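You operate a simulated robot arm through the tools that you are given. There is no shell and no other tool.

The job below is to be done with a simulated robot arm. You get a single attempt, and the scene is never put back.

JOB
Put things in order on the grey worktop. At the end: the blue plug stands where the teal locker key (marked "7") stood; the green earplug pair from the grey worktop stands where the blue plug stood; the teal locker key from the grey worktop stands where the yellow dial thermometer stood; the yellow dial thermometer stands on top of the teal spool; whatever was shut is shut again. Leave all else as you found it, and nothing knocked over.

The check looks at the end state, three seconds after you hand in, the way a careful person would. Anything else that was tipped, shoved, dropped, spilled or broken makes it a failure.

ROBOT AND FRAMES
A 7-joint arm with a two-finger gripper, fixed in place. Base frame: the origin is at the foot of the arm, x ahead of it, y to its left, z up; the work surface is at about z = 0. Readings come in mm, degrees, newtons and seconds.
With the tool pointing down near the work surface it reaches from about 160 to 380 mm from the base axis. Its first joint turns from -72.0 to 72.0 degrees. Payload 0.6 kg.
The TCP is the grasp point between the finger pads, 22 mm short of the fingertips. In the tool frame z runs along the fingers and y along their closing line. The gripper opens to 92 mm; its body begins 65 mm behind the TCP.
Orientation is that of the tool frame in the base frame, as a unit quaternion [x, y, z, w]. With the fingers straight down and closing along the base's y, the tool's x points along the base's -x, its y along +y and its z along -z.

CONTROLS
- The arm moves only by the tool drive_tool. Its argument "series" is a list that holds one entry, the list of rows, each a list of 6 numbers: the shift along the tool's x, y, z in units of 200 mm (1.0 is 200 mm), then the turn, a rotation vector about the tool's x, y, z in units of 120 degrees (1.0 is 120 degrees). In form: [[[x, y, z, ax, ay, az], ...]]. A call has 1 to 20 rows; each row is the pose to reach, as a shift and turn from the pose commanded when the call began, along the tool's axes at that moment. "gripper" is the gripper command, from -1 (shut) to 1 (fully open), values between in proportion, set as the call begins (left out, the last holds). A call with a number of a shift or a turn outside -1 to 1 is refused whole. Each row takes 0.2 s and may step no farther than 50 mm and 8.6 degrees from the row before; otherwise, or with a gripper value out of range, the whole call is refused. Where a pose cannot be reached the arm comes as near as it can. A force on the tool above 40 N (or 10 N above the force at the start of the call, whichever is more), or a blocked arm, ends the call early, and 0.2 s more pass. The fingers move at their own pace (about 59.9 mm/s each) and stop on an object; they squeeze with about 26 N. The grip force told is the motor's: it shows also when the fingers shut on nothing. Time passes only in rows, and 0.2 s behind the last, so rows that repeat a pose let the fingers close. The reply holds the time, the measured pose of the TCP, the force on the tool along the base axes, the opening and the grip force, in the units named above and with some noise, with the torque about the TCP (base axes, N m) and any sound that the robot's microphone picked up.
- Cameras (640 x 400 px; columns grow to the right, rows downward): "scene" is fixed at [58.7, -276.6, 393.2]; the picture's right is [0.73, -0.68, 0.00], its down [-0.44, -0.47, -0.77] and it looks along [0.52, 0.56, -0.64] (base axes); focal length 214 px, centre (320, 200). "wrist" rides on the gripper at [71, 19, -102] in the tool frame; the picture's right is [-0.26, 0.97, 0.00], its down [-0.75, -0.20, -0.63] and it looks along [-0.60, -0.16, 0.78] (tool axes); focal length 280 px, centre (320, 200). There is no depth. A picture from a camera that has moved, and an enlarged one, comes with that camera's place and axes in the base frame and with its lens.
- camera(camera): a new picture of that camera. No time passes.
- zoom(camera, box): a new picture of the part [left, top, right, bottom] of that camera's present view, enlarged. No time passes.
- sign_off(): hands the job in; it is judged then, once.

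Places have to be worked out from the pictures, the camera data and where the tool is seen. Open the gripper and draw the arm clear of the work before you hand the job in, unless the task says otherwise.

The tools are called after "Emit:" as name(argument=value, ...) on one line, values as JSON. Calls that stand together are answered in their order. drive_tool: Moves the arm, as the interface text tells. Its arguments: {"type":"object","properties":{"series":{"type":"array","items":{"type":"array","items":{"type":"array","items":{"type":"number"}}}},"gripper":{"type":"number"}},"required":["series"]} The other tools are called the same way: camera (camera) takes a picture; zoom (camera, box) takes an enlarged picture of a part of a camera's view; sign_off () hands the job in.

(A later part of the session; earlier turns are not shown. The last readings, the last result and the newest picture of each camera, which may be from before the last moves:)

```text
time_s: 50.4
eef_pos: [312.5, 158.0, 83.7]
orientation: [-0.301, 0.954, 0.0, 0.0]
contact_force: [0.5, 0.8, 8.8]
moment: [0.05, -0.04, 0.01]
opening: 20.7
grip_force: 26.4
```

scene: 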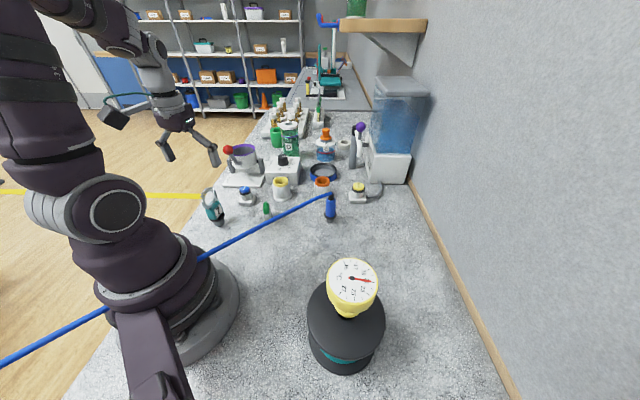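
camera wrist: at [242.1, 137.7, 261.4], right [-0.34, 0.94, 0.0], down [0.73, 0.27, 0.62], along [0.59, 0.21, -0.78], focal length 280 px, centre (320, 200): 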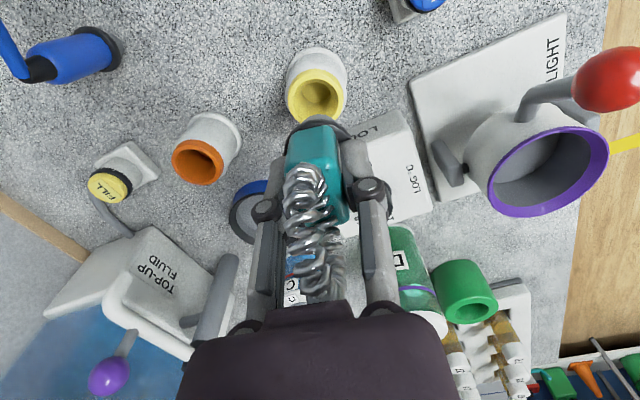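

Side forces are zero with a light downward load. I open the gripper part-way, holding position.

Emit:
drive_tool(series=[[[0, 0, 0, 0, 0, 0], [0, 0, 0, 0, 0, 0], [0, 0, 0, 0, 0, 0], [0, 0, 0, 0, 0, 0]]], gripper=0.4)

Emit:
zoom(camera="scene", box=[245, 140, 325, 210])

Emit:
camera(camera="wrist")

```text
time_s: 51.4
eef_pos: [312.5, 159.3, 84.7]
orientation: [-0.301, 0.954, -0.001, 0.0]
contact_force: [0.1, -0.7, 0.3]
moment: [-0.02, 0.0, 0.01]
opening: 64.4
grip_force: 0.0
```

```text
5.71 times, centred on (285, 175) of scene
camera zoom: at [58.7, -276.6, 393.2], right [0.73, -0.68, 0.0], down [-0.44, -0.47, -0.77], along [0.52, 0.56, -0.64], focal length 1226 px, centre (520, 343)
```

zoom: 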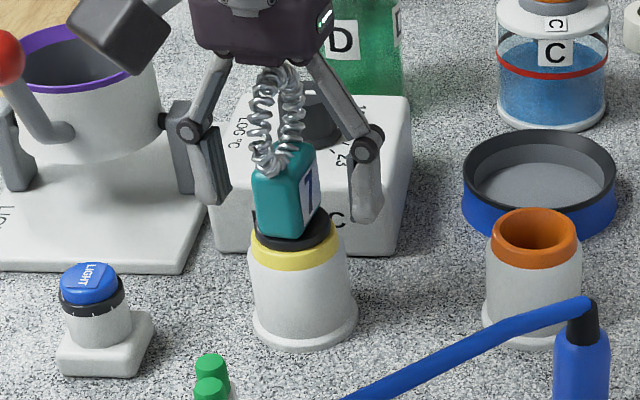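

```text
taken
camera wrist: at [243.9, 135.6, 185.8], right [-0.34, 0.94, 0.0], down [0.73, 0.27, 0.63], along [0.59, 0.21, -0.78], focal length 280 px, centre (320, 200)
```

wrist: 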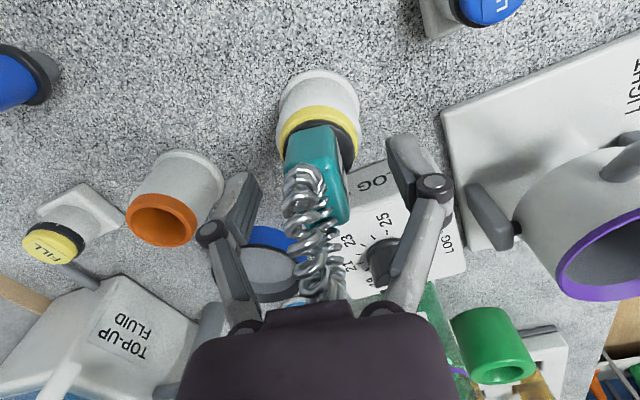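

The key stands upright in the holder. I withdraw straight up.

Emit:
drive_tool(series=[[[0, 0, -0.1, 0, 0, 0], [0, 0, -0.25, 0, 0, 0], [0, 0, -0.42, 0, 0, 0], [0, 0, -0.575, 0, 0, 0]]])

Emit:
camera(camera="scene")

Emit:
camera(camera="wrist")

```text
time_s: 52.4
eef_pos: [312.2, 160.0, 200.1]
orientation: [-0.301, 0.954, 0.0, 0.0]
contact_force: [-0.4, 0.0, -0.4]
moment: [-0.01, 0.01, 0.0]
opening: 64.4
grip_force: 0.1
```

```text
taken
```

scene: 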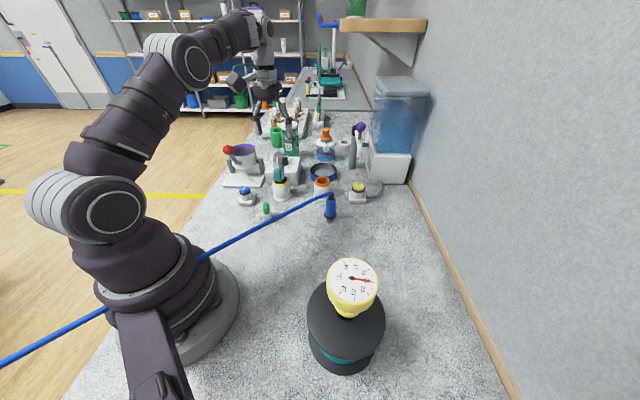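

```text
taken
camera wrist: at [244.3, 135.2, 301.8], right [-0.34, 0.94, 0.0], down [0.73, 0.27, 0.63], along [0.59, 0.21, -0.78], focal length 280 px, centre (320, 200)
```

wrist: 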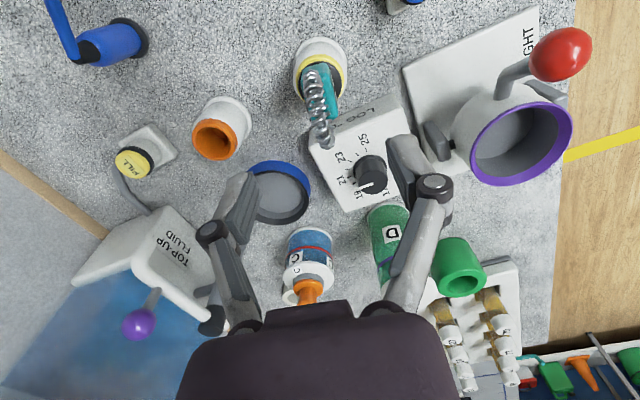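

The key stands fine. I now move over toward the plug at z=200, turning the tool back to yaw 0 so the fingers close across the cable direction.

Emit:
drive_tool(series=[[[0.09, -0.142, 0, 0, 0, 0.0583], [0.18, -0.284, 0, 0, 0, 0.1167], [0.27, -0.427, 0, 0, 0, 0.175], [0.36, -0.569, 0, 0, 0, 0.2333], [0.449, -0.711, 0, 0, 0, 0.2917]]], gripper=1)

Emit:
camera(camera="wrist")

Emit:
zoom(camera="scene", box=[270, 130, 390, 230])

```text
time_s: 53.6
eef_pos: [322.0, -8.1, 198.1]
orientation: [0.001, 1.0, 0.0, 0.001]
contact_force: [1.0, -1.0, 0.0]
moment: [0.01, 0.01, 0.0]
opening: 92.3
grip_force: 0.2
```

```text
taken
camera wrist: at [251.0, 11.6, 300.2], right [0.26, 0.96, 0.0], down [0.75, -0.2, 0.63], along [0.6, -0.17, -0.78], focal length 280 px, centre (320, 200)
```

wrist: 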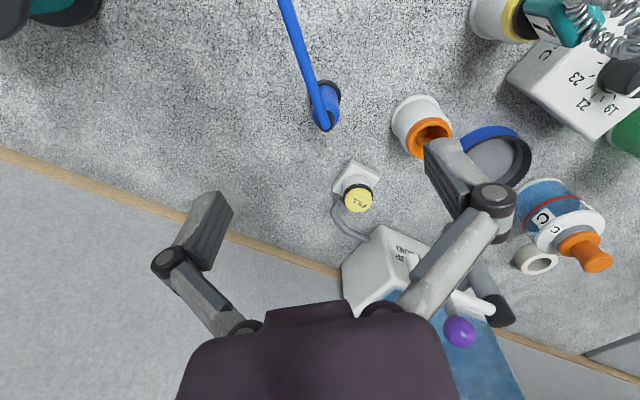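

```text
4.00 times, centred on (330, 180) of scene
camera zoom: at [58.7, -276.6, 393.2], right [0.73, -0.68, 0.0], down [-0.44, -0.47, -0.77], along [0.52, 0.56, -0.64], focal length 858 px, centre (280, 280)
```

zoom: 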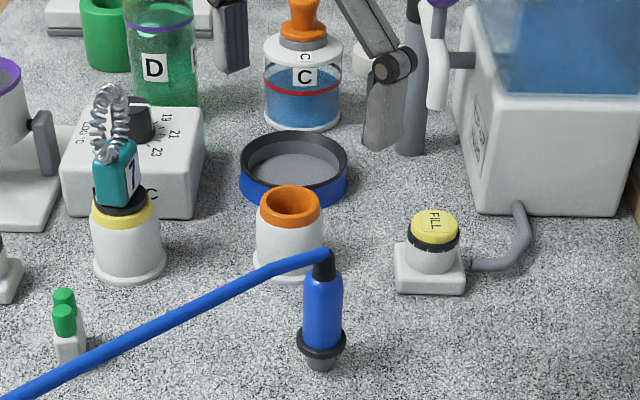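

I zoom in on the plug from the wrist camera to place it accurately.

Emit:
zoom(camera="wrist", box=[270, 50, 390, 160])

Emit:
zoom(camera="scene", box=[300, 180, 360, 230])

```text
3.64 times, centred on (330, 105) of wrist
camera zoom: at [251.0, 11.6, 300.2], right [0.26, 0.96, 0.0], down [0.75, -0.2, 0.63], along [0.6, -0.17, -0.78], focal length 1020 px, centre (284, 546)
```

zoom: 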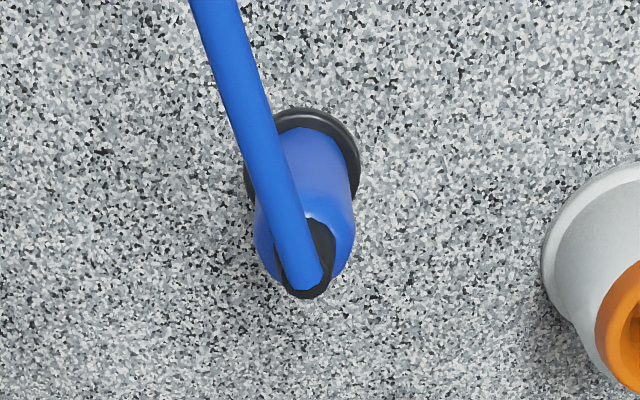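

```text
8.00 times, centred on (330, 205) of scene
camera zoom: at [58.7, -276.6, 393.2], right [0.73, -0.68, 0.0], down [-0.44, -0.47, -0.77], along [0.52, 0.56, -0.64], focal length 1716 px, centre (240, 160)
```

zoom: 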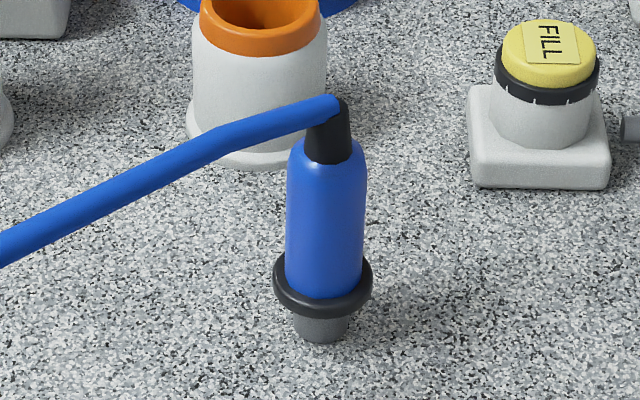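

The plug axis is (341.2,-10.5), body about 24 mm thick between z 20 and 74, cable leaving at z≈92 toward -x. I align above it and descend to TCP z≈118 first.

Emit:
drive_tool(series=[[[-0.05, -0.006, 0.05, 0, 0, 0], [-0.099, -0.0125, 0.15, 0, 0, 0], [-0.099, -0.0125, 0.3, 0, 0, 0], [-0.099, -0.0125, 0.4, 0, 0, 0], [-0.099, -0.0125, 0.4, 0, 0, 0]]])

Emit:
camera(camera="wrist")

Emit:
zoom(camera="scene", box=[270, 130, 390, 230])

```text
time_s: 54.8
eef_pos: [339.2, -10.6, 118.0]
orientation: [0.0, 1.0, 0.0, 0.0]
contact_force: [1.1, 0.5, 0.0]
moment: [0.03, -0.01, 0.03]
opening: 91.9
grip_force: 0.0
```

```text
taken
camera wrist: at [269.2, 9.3, 220.6], right [0.26, 0.97, 0.0], down [0.75, -0.2, 0.63], along [0.6, -0.16, -0.78], focal length 280 px, centre (320, 200)
```

wrist: 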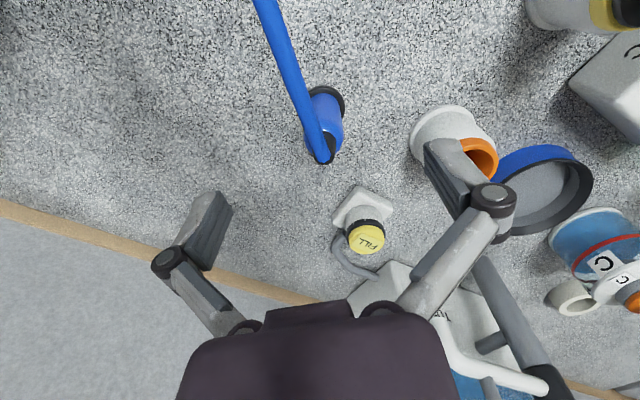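

```text
4.00 times, centred on (330, 180) of scene
camera zoom: at [58.7, -276.6, 393.2], right [0.73, -0.68, 0.0], down [-0.44, -0.47, -0.77], along [0.52, 0.56, -0.64], focal length 858 px, centre (280, 280)
```

zoom: 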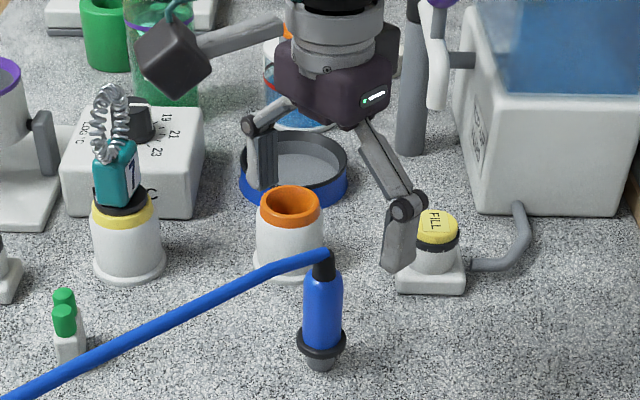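

All clear around the plug. I descend to TCP z≈50 with a 2 mm x correction.

Emit:
drive_tool(series=[[[-0.0115, 0, 0.12, 0, 0, 0], [-0.0115, 0, 0.22, 0, 0, 0], [-0.0115, 0, 0.3, 0, 0, 0], [-0.0115, 0, 0.34, 0, 0, 0], [-0.0115, 0, 0.34, 0, 0, 0]]])

Emit:
camera(camera="wrist")

Emit:
zoom(camera="scene", box=[270, 130, 390, 230])

```text
time_s: 56.0
eef_pos: [342.9, -10.4, 48.9]
orientation: [0.0, 1.0, -0.002, 0.0]
contact_force: [0.5, 0.6, -0.5]
moment: [0.01, 0.01, 0.0]
opening: 92.0
grip_force: 0.1
```

```text
taken
camera wrist: at [272.2, 9.2, 151.8], right [0.26, 0.97, 0.0], down [0.75, -0.2, 0.63], along [0.6, -0.16, -0.78], focal length 280 px, centre (320, 200)
```

wrist: 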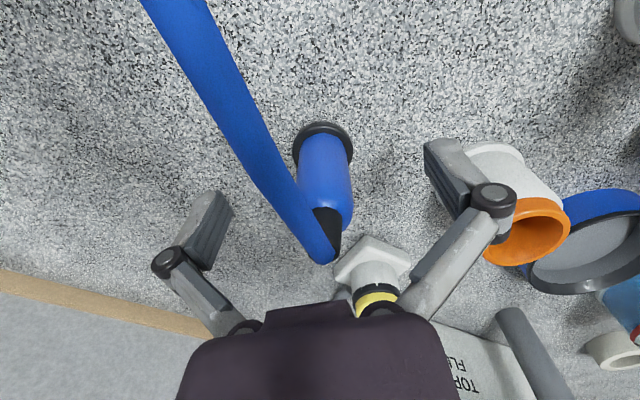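

```text
4.00 times, centred on (330, 180) of scene
camera zoom: at [58.7, -276.6, 393.2], right [0.73, -0.68, 0.0], down [-0.44, -0.47, -0.77], along [0.52, 0.56, -0.64], focal length 858 px, centre (280, 280)
```

zoom: 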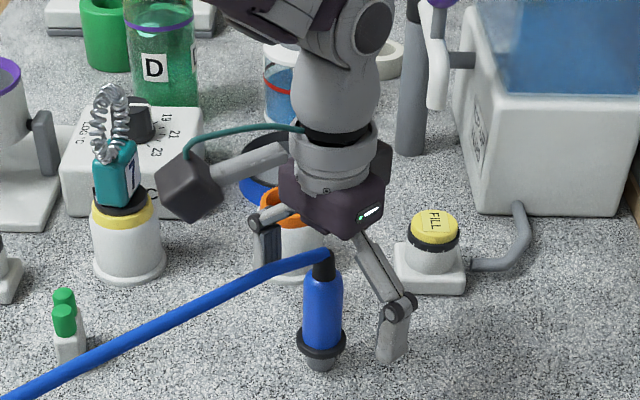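

The plug is centred between the fingers with the cable running out the open side. I close the gripper.

Emit:
drive_tool(series=[[[0.004, 0, 0, 0, 0, 0], [0.004, 0, 0, 0, 0, 0], [0.004, 0, 0, 0, 0, 0], [0.004, 0, 0, 0, 0, 0], [0.004, 0, 0, 0, 0, 0]]], gripper=-1)

Emit:
camera(camera="wrist")

Emit:
zoom(camera="scene", box=[270, 130, 390, 230])

```text
time_s: 57.2
eef_pos: [341.4, -10.0, 51.4]
orientation: [-0.001, 1.0, -0.001, 0.0]
contact_force: [0.0, -0.1, 0.2]
moment: [0.0, -0.01, 0.02]
opening: 22.3
grip_force: 25.2
```

```text
taken
camera wrist: at [271.0, 9.2, 152.4], right [0.26, 0.97, 0.0], down [0.75, -0.2, 0.63], along [0.6, -0.16, -0.78], focal length 280 px, centre (320, 200)
```

wrist: 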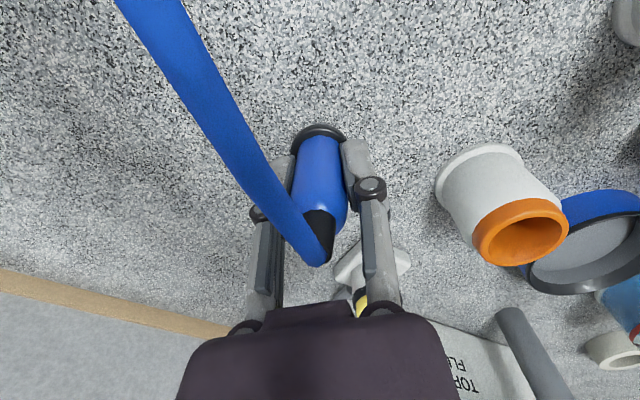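

```text
4.00 times, centred on (330, 180) of scene
camera zoom: at [58.7, -276.6, 393.2], right [0.73, -0.68, 0.0], down [-0.44, -0.47, -0.77], along [0.52, 0.56, -0.64], focal length 858 px, centre (280, 280)
```

zoom: 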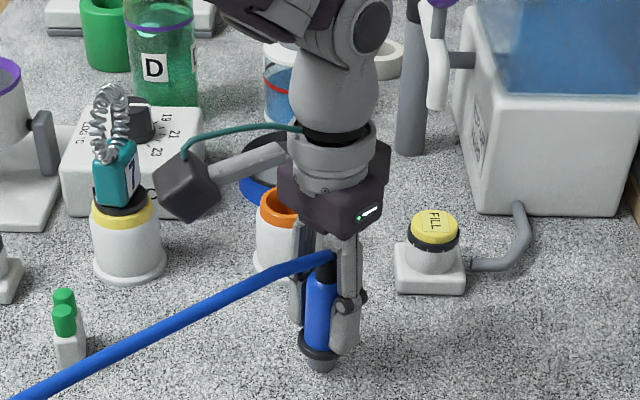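

The plug is held at 22 mm. I lift 30 mm and watch the force and the cable's behaviour.

Emit:
drive_tool(series=[[[0, 0, -0.03, 0, 0, 0], [0, 0, -0.08, 0, 0, 0], [0, 0, -0.15, 0, 0, 0], [0, 0, -0.15, 0, 0, 0]]])

Emit:
camera(camera="scene")

Emit:
camera(camera="wrist")

```text
time_s: 58.2
eef_pos: [340.1, -10.9, 80.9]
orientation: [0.0, 1.0, -0.001, 0.0]
contact_force: [0.5, 0.7, -0.3]
moment: [0.0, 0.01, -0.01]
opening: 22.2
grip_force: 26.3
```

```text
taken
```

scene: 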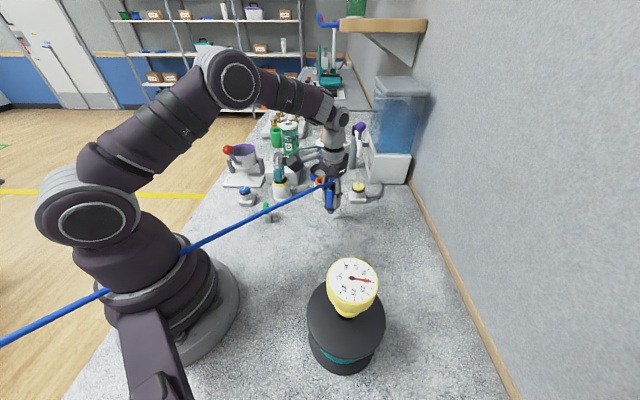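

```text
taken
camera wrist: at [270.7, 9.5, 182.9], right [0.26, 0.97, 0.0], down [0.75, -0.2, 0.63], along [0.6, -0.16, -0.78], focal length 280 px, centre (320, 200)
```

wrist: 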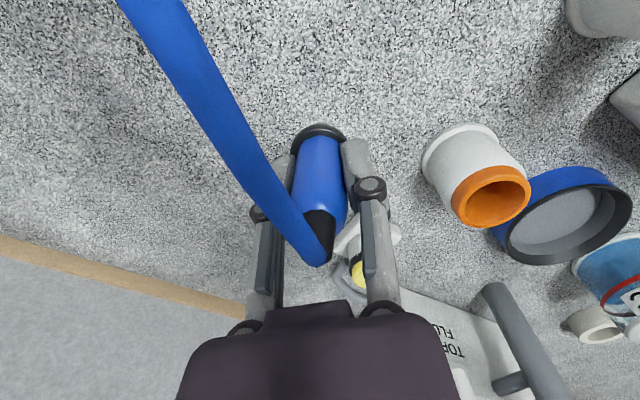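

The cable translates rigidly with the plug and adds no force. I raise the plug to TCP z≈190, above everything, before carrying it to the key's old spot.

Emit:
drive_tool(series=[[[0, 0, -0.15, 0, 0, 0], [0, 0, -0.35, 0, 0, 0], [0, 0, -0.55, 0, 0, 0], [0, 0, -0.55, 0, 0, 0]]])

Emit:
camera(camera="scene")

```text
time_s: 59.2
eef_pos: [342.3, -11.7, 190.5]
orientation: [-0.001, 1.0, -0.001, -0.001]
contact_force: [0.3, 0.3, -0.6]
moment: [-0.01, 0.0, -0.03]
opening: 22.1
grip_force: 26.6
```

```text
taken
```

scene: 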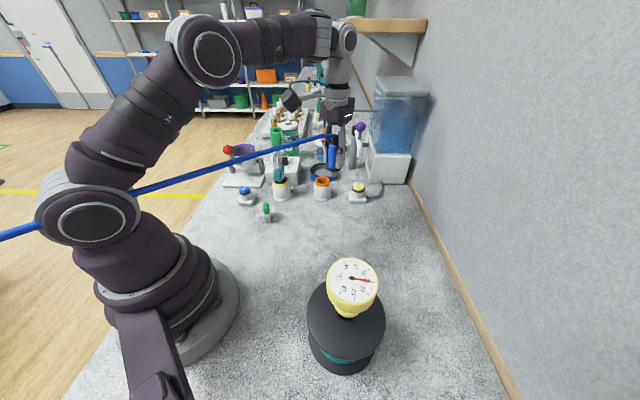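

Cable is well above everything. I carry the plug in two legs to above the key's original spot (131.3,175.1).

Emit:
drive_tool(series=[[[0.1375, 0.121, 0, 0, 0, 0], [0.275, 0.2425, 0, 0, 0, 0], [0.4125, 0.364, 0, 0, 0, 0], [0.55, 0.485, 0, 0, 0, 0]]])

Emit:
drive_tool(series=[[[0.125, 0.111, 0, 0, 0, 0], [0.25, 0.2215, 0, 0, 0, 0], [0.375, 0.332, 0, 0, 0, 0], [0.5, 0.443, 0, 0, 0, 0], [0.5, 0.443, 0, 0, 0, 0]]])

Emit:
camera(camera="scene")

Emit:
camera(camera="wrist")

```text
time_s: 60.2
eef_pos: [231.0, 86.6, 189.1]
orientation: [0.0, 1.0, -0.001, 0.0]
contact_force: [-0.4, 0.8, -0.2]
moment: [-0.01, -0.02, 0.01]
opening: 21.8
grip_force: 26.2
```

```text
time_s: 61.4
eef_pos: [132.4, 173.3, 191.9]
orientation: [0.0, 1.0, -0.001, 0.001]
contact_force: [-0.1, 0.8, -0.6]
moment: [-0.02, 0.02, 0.05]
opening: 22.1
grip_force: 26.3
```

```text
taken
```

scene: 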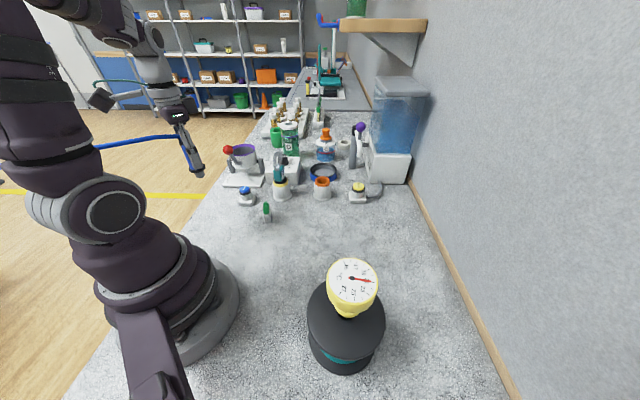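

```text
taken
camera wrist: at [60.3, 193.4, 294.6], right [0.26, 0.97, 0.0], down [0.75, -0.2, 0.63], along [0.6, -0.16, -0.78], focal length 280 px, centre (320, 200)
```

wrist: 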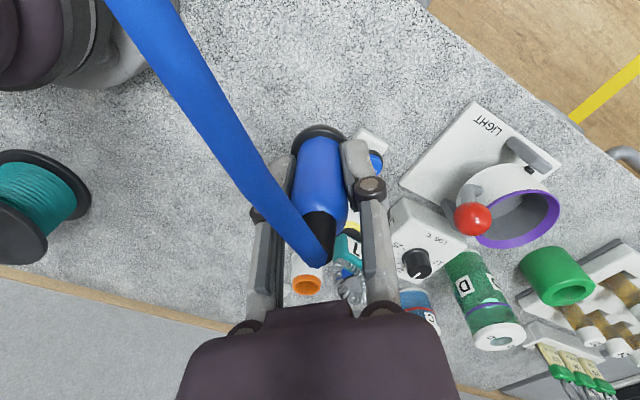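

The plug hangs above the spot. I lower it to TCP z≈90 with a small y correction and check for clearance.

Emit:
drive_tool(series=[[[0, 0.0095, 0.12, 0, 0, 0], [0, 0.0095, 0.28, 0, 0, 0], [0, 0.0095, 0.42, 0, 0, 0], [0, 0.0095, 0.5, 0, 0, 0], [0, 0.0095, 0.5, 0, 0, 0]]])

Emit:
camera(camera="scene")

Emit:
zoom(camera="scene", box=[170, 150, 270, 250])

Emit:
camera(camera="wrist")

```text
time_s: 62.6
eef_pos: [130.8, 174.3, 90.8]
orientation: [0.0, 1.0, -0.001, 0.0]
contact_force: [0.1, 0.6, 0.0]
moment: [0.0, -0.01, 0.0]
opening: 22.0
grip_force: 26.0
```

```text
taken
```

scene: 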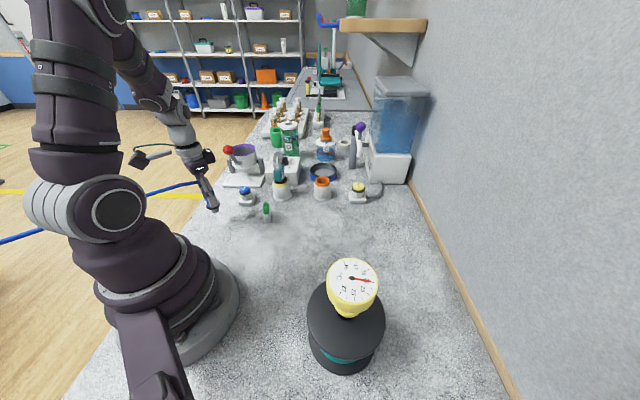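

```text
4.00 times, centred on (220, 200) of scene
camera zoom: at [58.7, -276.6, 393.2], right [0.73, -0.68, 0.0], down [-0.44, -0.47, -0.77], along [0.52, 0.56, -0.64], focal length 858 px, centre (720, 200)
```

zoom: 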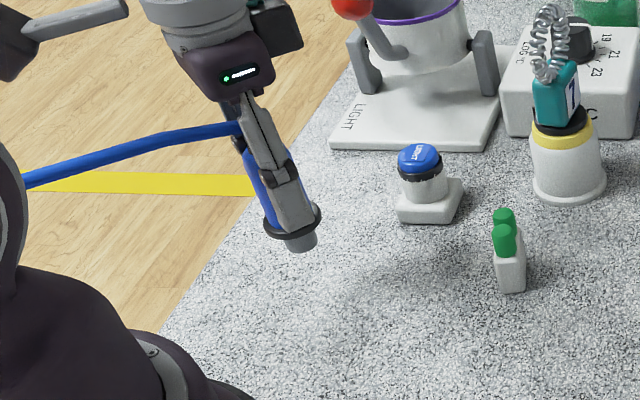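

```text
taken
camera wrist: at [60.6, 195.3, 192.1], right [0.26, 0.97, 0.0], down [0.75, -0.2, 0.63], along [0.6, -0.16, -0.78], focal length 280 px, centre (320, 200)
```

wrist: 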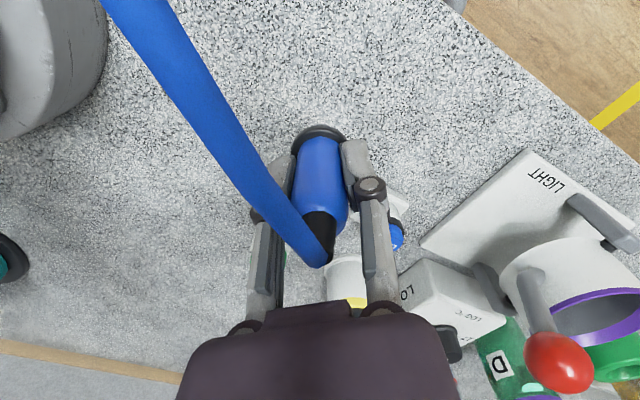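

Clear. I lower to just above contact, then step down with force reading.

Emit:
drive_tool(series=[[[-0.002, 0, 0.08, 0, 0, 0], [-0.002, 0, 0.14, 0, 0, 0], [-0.002, 0, 0.175, 0, 0, 0], [-0.002, 0, 0.185, 0, 0, 0]]])

Emit:
drive_tool(series=[[[0, 0, 0.005, 0, 0, 0], [0, 0, 0.005, 0, 0, 0]]])

Emit:
drive_tool(series=[[[0, 0, 0.005, 0, 0, 0], [0, 0, 0.005, 0, 0, 0]]])

```text
time_s: 63.6
eef_pos: [130.7, 175.7, 53.0]
orientation: [0.0, 1.0, 0.001, 0.0]
contact_force: [0.2, 0.2, -0.3]
moment: [0.03, 0.03, 0.02]
opening: 21.8
grip_force: 26.6
```

```text
time_s: 64.2
eef_pos: [131.7, 175.4, 51.6]
orientation: [0.0, 1.0, -0.001, 0.0]
contact_force: [-0.4, -0.4, 0.4]
moment: [0.01, -0.01, 0.0]
opening: 21.8
grip_force: 25.6
```

```text
time_s: 64.8
eef_pos: [131.8, 175.8, 52.2]
orientation: [0.0, 1.0, -0.001, -0.001]
contact_force: [-0.2, -1.2, 0.6]
moment: [-0.03, -0.02, -0.01]
opening: 22.0
grip_force: 26.2
```

No contact yet; I continue with half-millimetre to millimetre steps.

Emit:
drive_tool(series=[[[0, 0, 0.004, 0, 0, 0], [0, 0, 0.004, 0, 0, 0]]])

Emit:
drive_tool(series=[[[0, 0, 0.003, 0, 0, 0], [0, 0, 0.003, 0, 0, 0]]])

Emit:
zoom(camera="scene", box=[180, 160, 260, 240])

```text
time_s: 65.4
eef_pos: [131.1, 176.1, 50.8]
orientation: [0.0, 1.0, -0.001, 0.0]
contact_force: [-1.2, -0.3, -0.8]
moment: [-0.01, -0.03, 0.01]
opening: 21.8
grip_force: 25.5
```

```text
time_s: 66.0
eef_pos: [130.6, 176.7, 50.7]
orientation: [0.001, 1.0, -0.002, 0.0]
contact_force: [1.5, -0.4, -1.5]
moment: [0.0, 0.0, 0.0]
opening: 21.8
grip_force: 26.3
```

```text
5.00 times, centred on (220, 200) of scene
camera zoom: at [58.7, -276.6, 393.2], right [0.73, -0.68, 0.0], down [-0.44, -0.47, -0.77], along [0.52, 0.56, -0.64], focal length 1072 px, centre (820, 200)
```

zoom: 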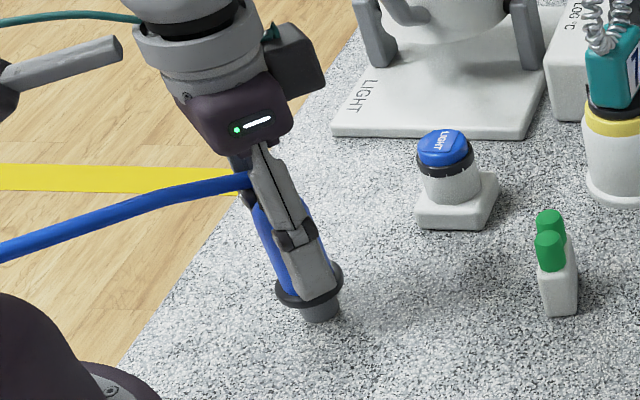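

Still free; I continue in small steps.

Emit:
drive_tool(series=[[[0, 0, 0.003, 0, 0, 0], [0, 0, 0.003, 0, 0, 0]]])

Emit:
drive_tool(series=[[[0, 0, 0.003, 0, 0, 0], [0, 0, 0.003, 0, 0, 0]]])

Emit:
drive_tool(series=[[[0, 0, 0.003, 0, 0, 0], [0, 0, 0.003, 0, 0, 0]]])

```text
time_s: 66.6
eef_pos: [130.9, 177.3, 50.5]
orientation: [-0.001, 1.0, -0.001, 0.0]
contact_force: [-2.2, 1.6, 11.1]
moment: [0.12, 0.08, 0.05]
opening: 22.0
grip_force: 26.5
```

```text
time_s: 67.2
eef_pos: [131.7, 176.9, 47.6]
orientation: [0.0, 1.0, 0.0, 0.001]
contact_force: [1.7, 4.4, 19.2]
moment: [0.17, -0.09, 0.04]
opening: 21.4
grip_force: 26.0
```

```text
time_s: 67.8
eef_pos: [131.9, 175.4, 48.5]
orientation: [0.0, 1.0, 0.0, 0.001]
contact_force: [3.5, 3.9, 16.6]
moment: [0.11, -0.11, -0.02]
opening: 21.3
grip_force: 26.2
```

Contact confirmed (foot on the worktop). I relieve the preload slightly.

Emit:
drive_tool(series=[[[0, 0, -0.0025, 0, 0, 0], [0, 0, -0.0025, 0, 0, 0]]])

Emit:
camera(camera="wrist")

Emit:
zoom(camera="scene", box=[180, 160, 260, 240])

```text
time_s: 68.4
eef_pos: [130.2, 175.0, 48.7]
orientation: [0.0, 1.0, -0.001, -0.001]
contact_force: [2.0, 0.6, 5.1]
moment: [-0.05, -0.11, 0.0]
opening: 21.3
grip_force: 25.6
```

```text
taken
camera wrist: at [60.7, 196.1, 151.0], right [0.26, 0.97, 0.0], down [0.75, -0.2, 0.63], along [0.6, -0.17, -0.78], focal length 280 px, centre (320, 200)
```

wrist: 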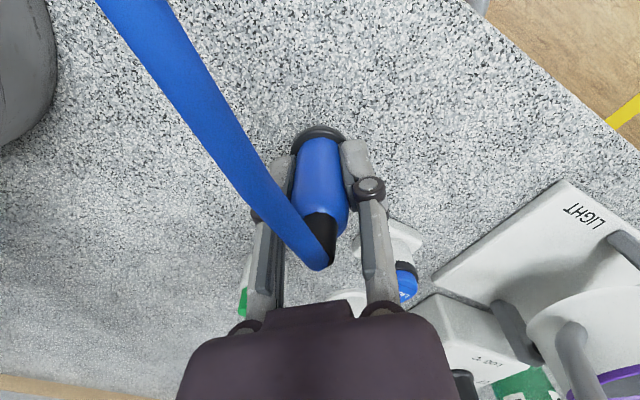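

```text
5.00 times, centred on (220, 200) of scene
camera zoom: at [58.7, -276.6, 393.2], right [0.73, -0.68, 0.0], down [-0.44, -0.47, -0.77], along [0.52, 0.56, -0.64], focal length 1072 px, centre (820, 200)
```

zoom: 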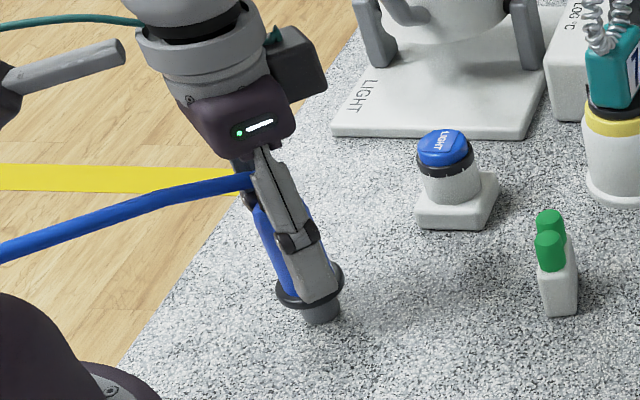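

The plug's collar is within ~1.5 mm of where the key's collar was. I open the gripper.

Emit:
drive_tool(series=[[[0, 0, 0, 0, 0, 0], [0, 0, 0, 0, 0, 0], [0, 0, 0, 0, 0, 0], [0, 0, 0, 0, 0, 0]]], gripper=1)

Emit:
camera(camera="wrist")

Emit:
zoom(camera="scene", box=[160, 140, 280, 240])

```text
time_s: 69.4
eef_pos: [130.6, 175.9, 49.7]
orientation: [0.001, 1.0, -0.001, -0.001]
contact_force: [0.1, 0.1, 0.0]
moment: [-0.03, 0.02, 0.01]
opening: 91.9
grip_force: 0.0
```

```text
taken
camera wrist: at [60.8, 196.3, 151.1], right [0.26, 0.97, 0.0], down [0.75, -0.2, 0.63], along [0.6, -0.16, -0.78], focal length 280 px, centre (320, 200)
```

wrist: 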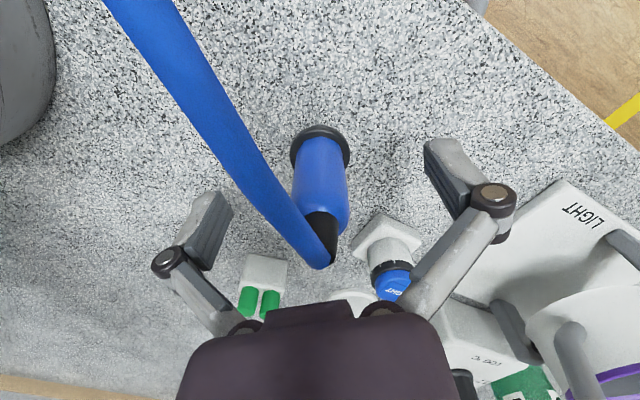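

```text
4.00 times, centred on (220, 190) of scene
camera zoom: at [58.7, -276.6, 393.2], right [0.73, -0.68, 0.0], down [-0.44, -0.47, -0.77], along [0.52, 0.56, -0.64], focal length 858 px, centre (720, 240)
```

zoom: 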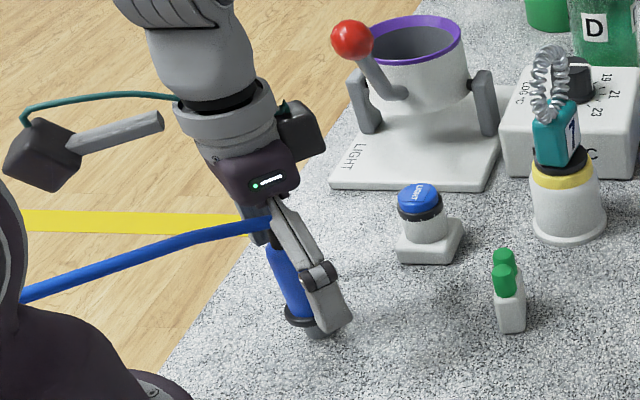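

The plug stands upright on its own. I withdraw straight up.

Emit:
drive_tool(series=[[[0, 0, -0.08, 0, 0, 0], [0, 0, -0.25, 0, 0, 0], [0, 0, -0.45, 0, 0, 0], [0, 0, -0.65, 0, 0, 0]]])

Emit:
camera(camera="scene")

Emit:
zoom(camera="scene", box=[160, 140, 280, 240])

Emit:
camera(camera="wrist")

```text
time_s: 70.4
eef_pos: [130.8, 174.1, 180.4]
orientation: [-0.001, 1.0, 0.0, 0.0]
contact_force: [0.3, 0.2, -0.4]
moment: [0.01, 0.0, 0.0]
opening: 91.5
grip_force: 0.1
```

```text
taken
```

scene: 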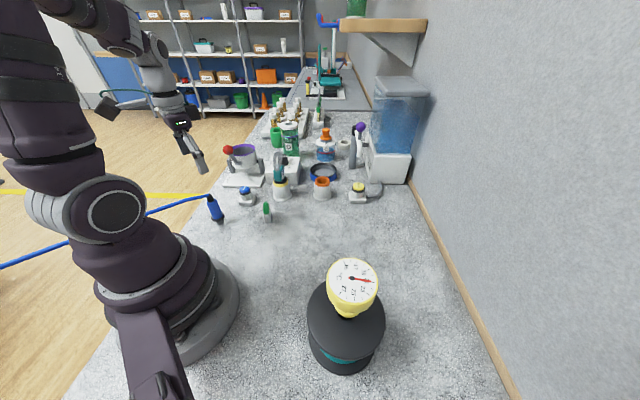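

```text
4.00 times, centred on (220, 190) of scene
camera zoom: at [58.7, -276.6, 393.2], right [0.73, -0.68, 0.0], down [-0.44, -0.47, -0.77], along [0.52, 0.56, -0.64], focal length 858 px, centre (720, 240)
```

zoom: 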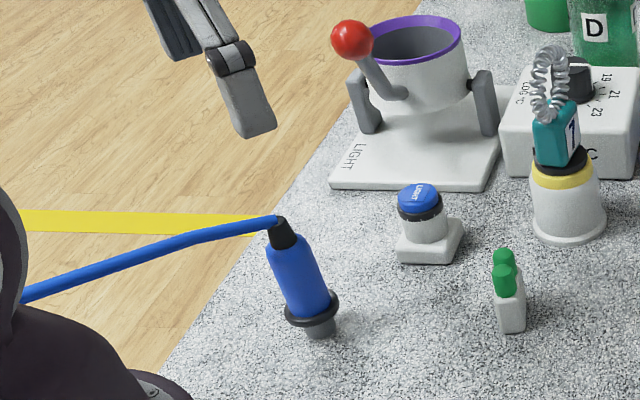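

```text
taken
camera wrist: at [61.0, 194.8, 281.6], right [0.26, 0.97, 0.0], down [0.75, -0.2, 0.63], along [0.6, -0.16, -0.78], focal length 280 px, centre (320, 200)
```

wrist: 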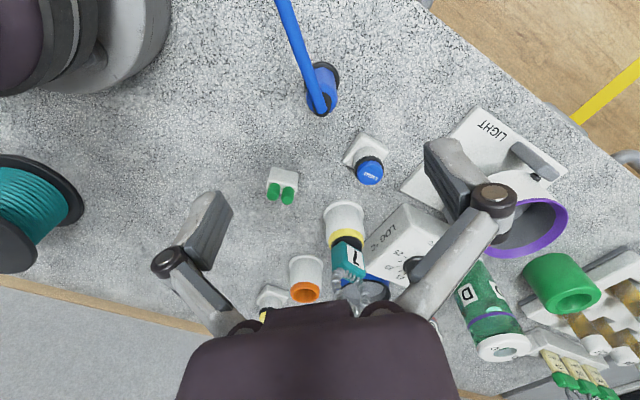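

The plug stands well. I move over the earplug pair to measure its yaw.

Emit:
drive_tool(series=[[[-0.14, -0.115, 0, 0, 0, 0], [-0.28, -0.23, 0, 0, 0, 0], [-0.42, -0.345, 0, 0, 0, 0], [-0.42, -0.345, 0, 0, 0, 0]]])

Emit:
zoom(camera="wrist", box=[250, 30, 390, 150])

Emit:
zoom(camera="scene", box=[245, 190, 295, 230])

Emit:
camera(camera="wrist")

```text
time_s: 71.4
eef_pos: [214.6, 107.5, 179.9]
orientation: [0.0, 1.0, -0.001, 0.0]
contact_force: [-0.4, 0.1, 0.8]
moment: [-0.01, -0.01, -0.02]
opening: 92.0
grip_force: 0.1
```

```text
3.33 times, centred on (320, 90) of wrist
camera zoom: at [144.3, 127.2, 281.0], right [0.26, 0.97, 0.0], down [0.75, -0.2, 0.63], along [0.6, -0.16, -0.78], focal length 935 px, centre (320, 567)
```

zoom: 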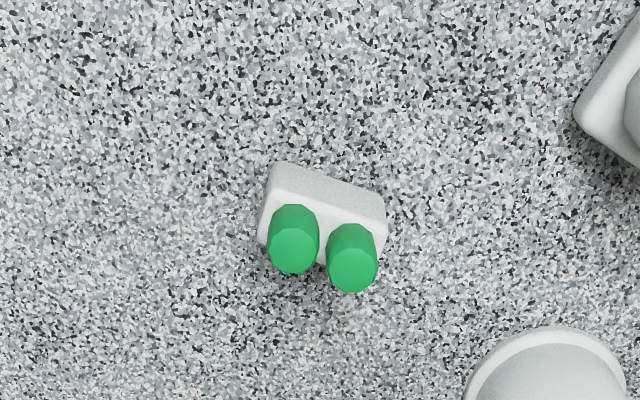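

```text
10.00 times, centred on (270, 210) of scene
camera zoom: at [58.7, -276.6, 393.2], right [0.73, -0.68, 0.0], down [-0.44, -0.47, -0.77], along [0.52, 0.56, -0.64], focal length 2145 px, centre (820, 100)
```

zoom: 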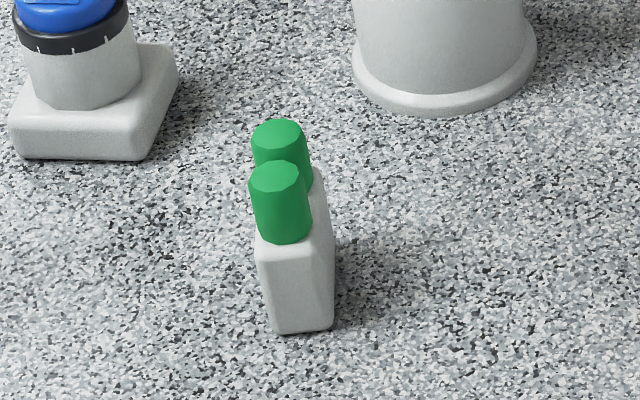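

```text
taken
camera wrist: at [144.3, 127.2, 281.0], right [0.26, 0.97, 0.0], down [0.75, -0.2, 0.63], along [0.6, -0.16, -0.78], focal length 280 px, centre (320, 200)
```

wrist: 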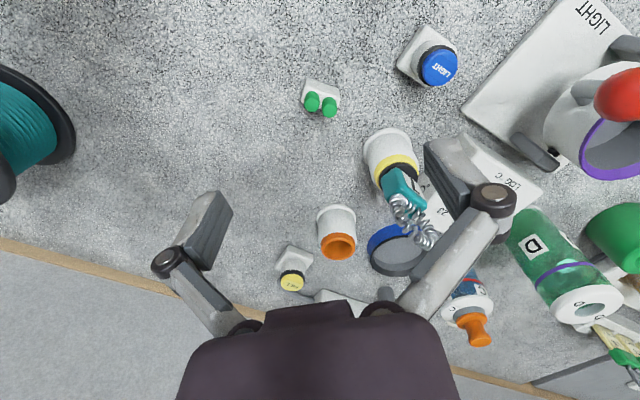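

The caps give the pair's centre (230,105) with the long axis at 57°, body ~15 mm thick and 25 mm tall. I yaw the tool by +57° so the fingers close across the thin side, moving above it.

Emit:
drive_tool(series=[[[-0.0115, -0.002, 0, 0, 0, -0.0681], [-0.023, -0.004, 0, 0, 0, -0.1362], [-0.0345, -0.006, 0.05, 0, 0, -0.2043], [-0.046, -0.008, 0.1, 0, 0, -0.2724], [-0.0575, -0.01, 0.17, 0, 0, -0.3405], [-0.069, -0.012, 0.24, 0, 0, -0.4086], [-0.0805, -0.013, 0.3, 0, 0, -0.4767], [-0.0805, -0.013, 0.3, 0, 0, -0.4767]]])

Emit:
camera(camera="wrist")

Emit:
zoom(camera="wrist", box=[250, 50, 390, 170])

Emit:
zoom(camera="scene", box=[210, 130, 330, 240])

```text
time_s: 73.2
eef_pos: [230.7, 104.4, 119.1]
orientation: [-0.48, 0.877, 0.0, 0.001]
contact_force: [0.5, -0.3, 0.5]
moment: [-0.02, -0.03, 0.0]
opening: 92.1
grip_force: 0.0
```

```text
taken
camera wrist: at [177.1, 56.5, 221.2], right [-0.67, 0.74, 0.0], down [0.58, 0.52, 0.62], along [0.46, 0.42, -0.78], focal length 280 px, centre (320, 200)
```

wrist: 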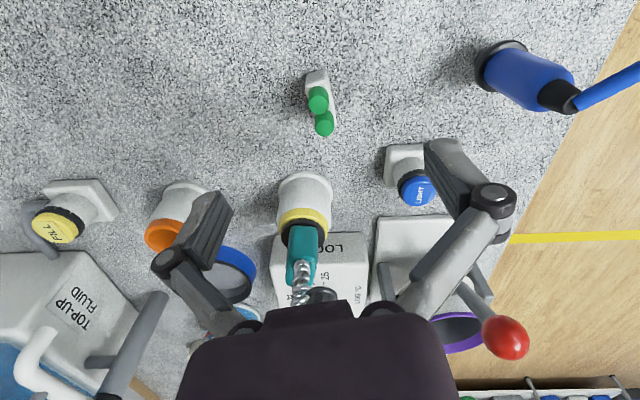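

```text
3.33 times, centred on (320, 110) of wrist
camera zoom: at [177.1, 56.5, 221.2], right [-0.67, 0.74, 0.0], down [0.58, 0.52, 0.62], along [0.46, 0.42, -0.78], focal length 935 px, centre (320, 500)
```

zoom: 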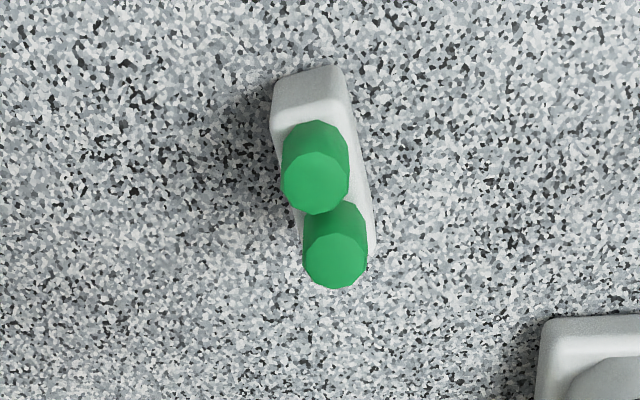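

```text
3.64 times, centred on (270, 185) of scene
camera zoom: at [58.7, -276.6, 393.2], right [0.73, -0.68, 0.0], down [-0.44, -0.47, -0.77], along [0.52, 0.56, -0.64], focal length 780 px, centre (502, 254)
```

zoom: 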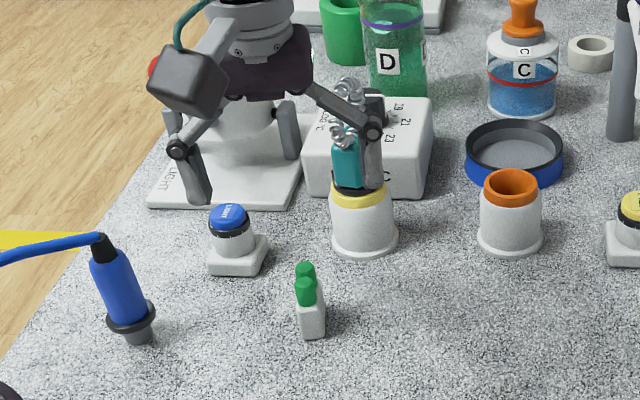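

Aligned to about 1.5 mm. I descend to TCP z≈27 (fingertips about 5 mm above the worktop).

Emit:
drive_tool(series=[[[0, 0.0072, 0.15, 0, 0, 0], [0, 0.0072, 0.3, 0, 0, 0], [0, 0.0072, 0.4, 0, 0, 0], [0, 0.0072, 0.46, 0, 0, 0], [0, 0.0072, 0.46, 0, 0, 0]]])

Emit:
camera(camera="wrist")

Emit:
zoom(camera="scene", box=[210, 130, 330, 240])

```text
time_s: 74.4
eef_pos: [229.8, 106.6, 28.1]
orientation: [-0.478, 0.878, -0.002, 0.001]
contact_force: [0.0, 0.7, 0.2]
moment: [-0.03, 0.01, -0.05]
opening: 92.0
grip_force: 0.2
```

```text
taken
camera wrist: at [175.0, 57.6, 130.2], right [-0.67, 0.74, 0.0], down [0.58, 0.52, 0.62], along [0.46, 0.42, -0.78], focal length 280 px, centre (320, 200)
```

wrist: 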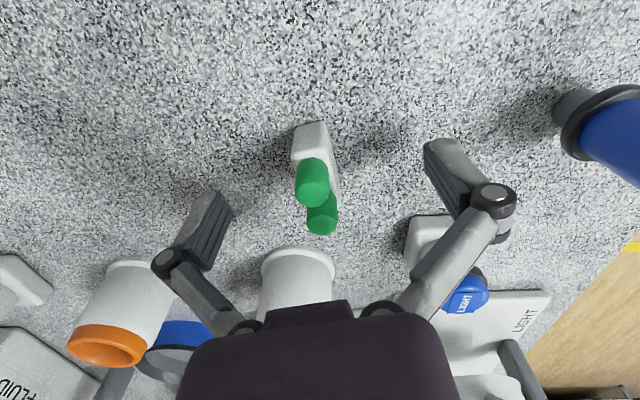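

```text
3.64 times, centred on (270, 185) of scene
camera zoom: at [58.7, -276.6, 393.2], right [0.73, -0.68, 0.0], down [-0.44, -0.47, -0.77], along [0.52, 0.56, -0.64], focal length 780 px, centre (502, 254)
```

zoom: 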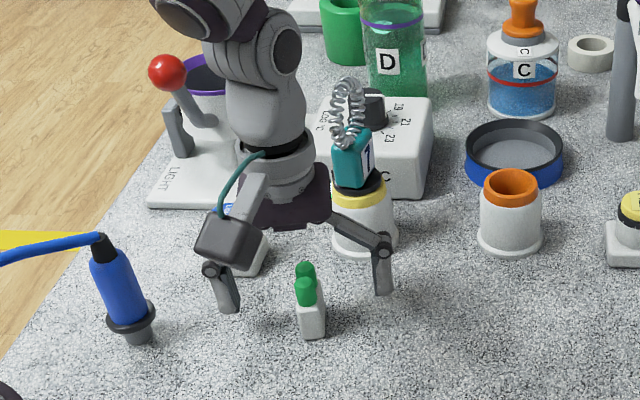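

All clear around the fingers. I close on the earplug holder.

Emit:
drive_tool(series=[[[0, 0, 0, 0, 0, 0], [0, 0, 0, 0, 0, 0], [0, 0, 0, 0, 0, 0], [0, 0, 0, 0, 0, 0], [0, 0, 0, 0, 0, 0]]], gripper=-1)

Emit:
drive_tool(series=[[[0, 0, -0.02, 0, 0, 0], [0, 0, -0.06, 0, 0, 0], [0, 0, -0.12, 0, 0, 0], [0, 0, -0.12, 0, 0, 0]]])

Emit:
camera(camera="wrist")

Emit:
zoom(camera="scene", box=[210, 130, 330, 240])

```text
time_s: 75.6
eef_pos: [229.2, 105.5, 28.2]
orientation: [-0.479, 0.878, -0.001, 0.001]
contact_force: [0.7, -0.4, 1.3]
moment: [-0.01, 0.02, 0.03]
opening: 14.2
grip_force: 26.1
```

```text
time_s: 76.6
eef_pos: [229.6, 104.8, 51.2]
orientation: [-0.479, 0.878, 0.0, 0.0]
contact_force: [0.0, 0.9, 0.2]
moment: [-0.01, 0.0, -0.04]
opening: 14.5
grip_force: 25.5
```

```text
taken
camera wrist: at [176.4, 57.0, 154.0], right [-0.67, 0.74, 0.0], down [0.58, 0.52, 0.62], along [0.46, 0.42, -0.78], focal length 280 px, centre (320, 200)
```

wrist: 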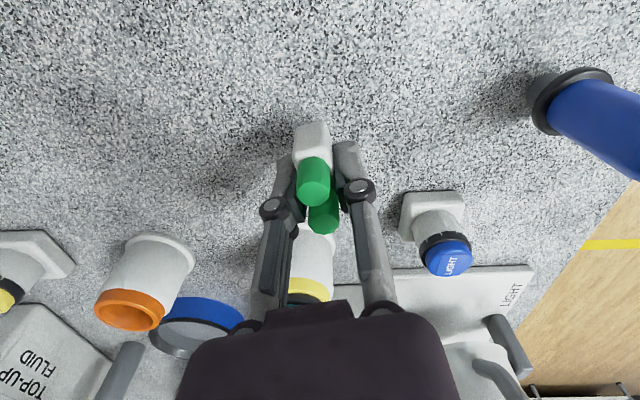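

```text
3.64 times, centred on (270, 185) of scene
camera zoom: at [58.7, -276.6, 393.2], right [0.73, -0.68, 0.0], down [-0.44, -0.47, -0.77], along [0.52, 0.56, -0.64], focal length 780 px, centre (502, 254)
```

zoom: 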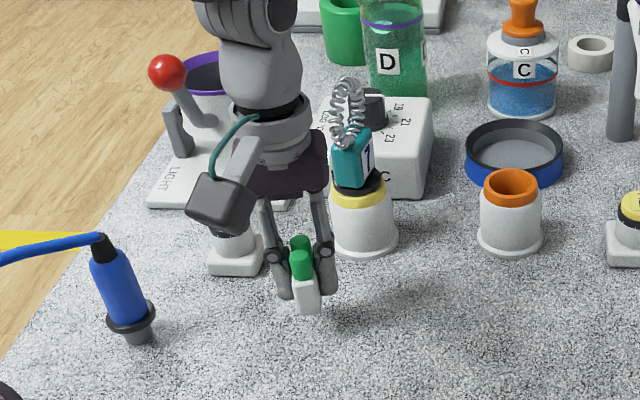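

The pair is held (14.3 mm). I raise it to TCP z≈150 and carry it to the plug's former place (341.2,-10.5).

Emit:
drive_tool(series=[[[0, 0, -0.17, 0, 0, 0], [0, 0, -0.34, 0, 0, 0], [0, 0, -0.5, 0, 0, 0], [0.047, -0.195, -0.5, 0, 0, 0], [0.0935, -0.39, -0.5, 0, 0, 0], [0.14, -0.585, -0.5, 0, 0, 0], [0.187, -0.7805, -0.5, 0, 0, 0], [0.187, -0.7805, -0.5, 0, 0, 0]]])

Emit:
camera(camera="wrist")

Emit:
camera(camera="scene")

```text
time_s: 78.4
eef_pos: [341.6, -7.6, 150.8]
orientation: [-0.478, 0.878, 0.0, -0.001]
contact_force: [0.4, 0.3, 0.5]
moment: [-0.01, 0.0, 0.0]
opening: 14.4
grip_force: 26.1
```

```text
taken
camera wrist: at [287.4, -57.6, 253.4], right [-0.67, 0.74, 0.0], down [0.58, 0.52, 0.62], along [0.46, 0.42, -0.78], focal length 280 px, centre (320, 200)
```

wrist: 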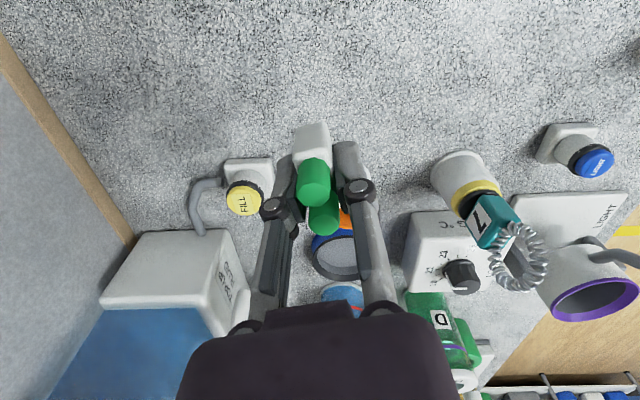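

```text
taken
```

scene: 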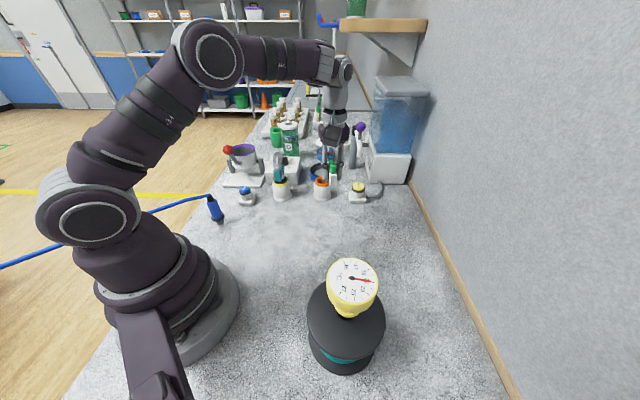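

On station within 2 mm. I correct and lower to TCP z≈35.

Emit:
drive_tool(series=[[[0.008, -0.0033, 0.15, 0, 0, 0], [0.008, -0.0033, 0.33, 0, 0, 0], [0.008, -0.0033, 0.48, 0, 0, 0], [0.008, -0.0033, 0.575, 0, 0, 0], [0.008, -0.0033, 0.575, 0, 0, 0]]])

Emit:
zoom(camera="scene", box=[270, 130, 390, 230])

Emit:
camera(camera="wrist")

```text
time_s: 79.6
eef_pos: [341.1, -11.9, 37.0]
orientation: [-0.479, 0.878, -0.001, 0.0]
contact_force: [-0.6, 0.4, 0.0]
moment: [0.03, -0.01, 0.04]
opening: 14.5
grip_force: 26.2
```

```text
4.00 times, centred on (330, 180) of scene
camera zoom: at [58.7, -276.6, 393.2], right [0.73, -0.68, 0.0], down [-0.44, -0.47, -0.77], along [0.52, 0.56, -0.64], focal length 858 px, centre (280, 280)
```

zoom: 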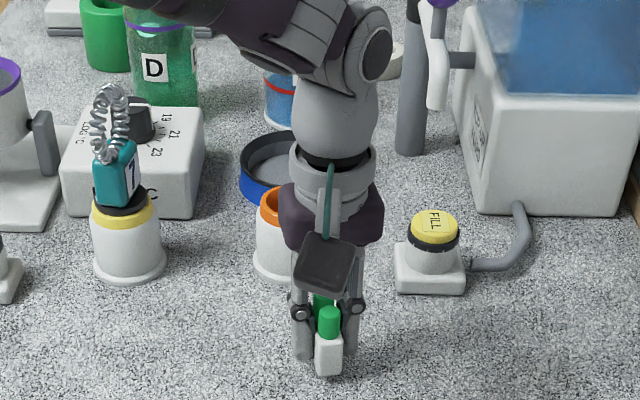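

```text
taken
camera wrist: at [287.7, -60.3, 138.2], right [-0.67, 0.74, 0.0], down [0.58, 0.52, 0.62], along [0.46, 0.42, -0.78], focal length 280 px, centre (320, 200)
```

wrist: 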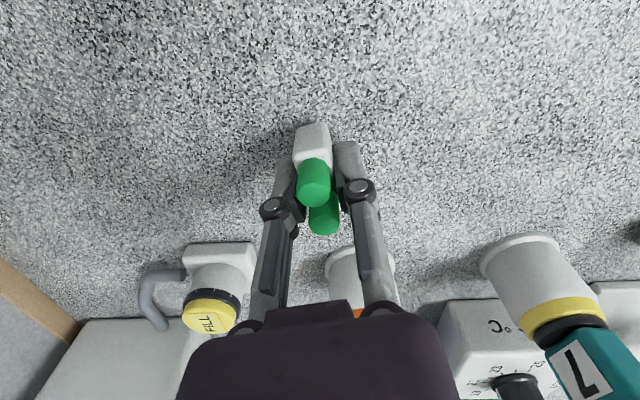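

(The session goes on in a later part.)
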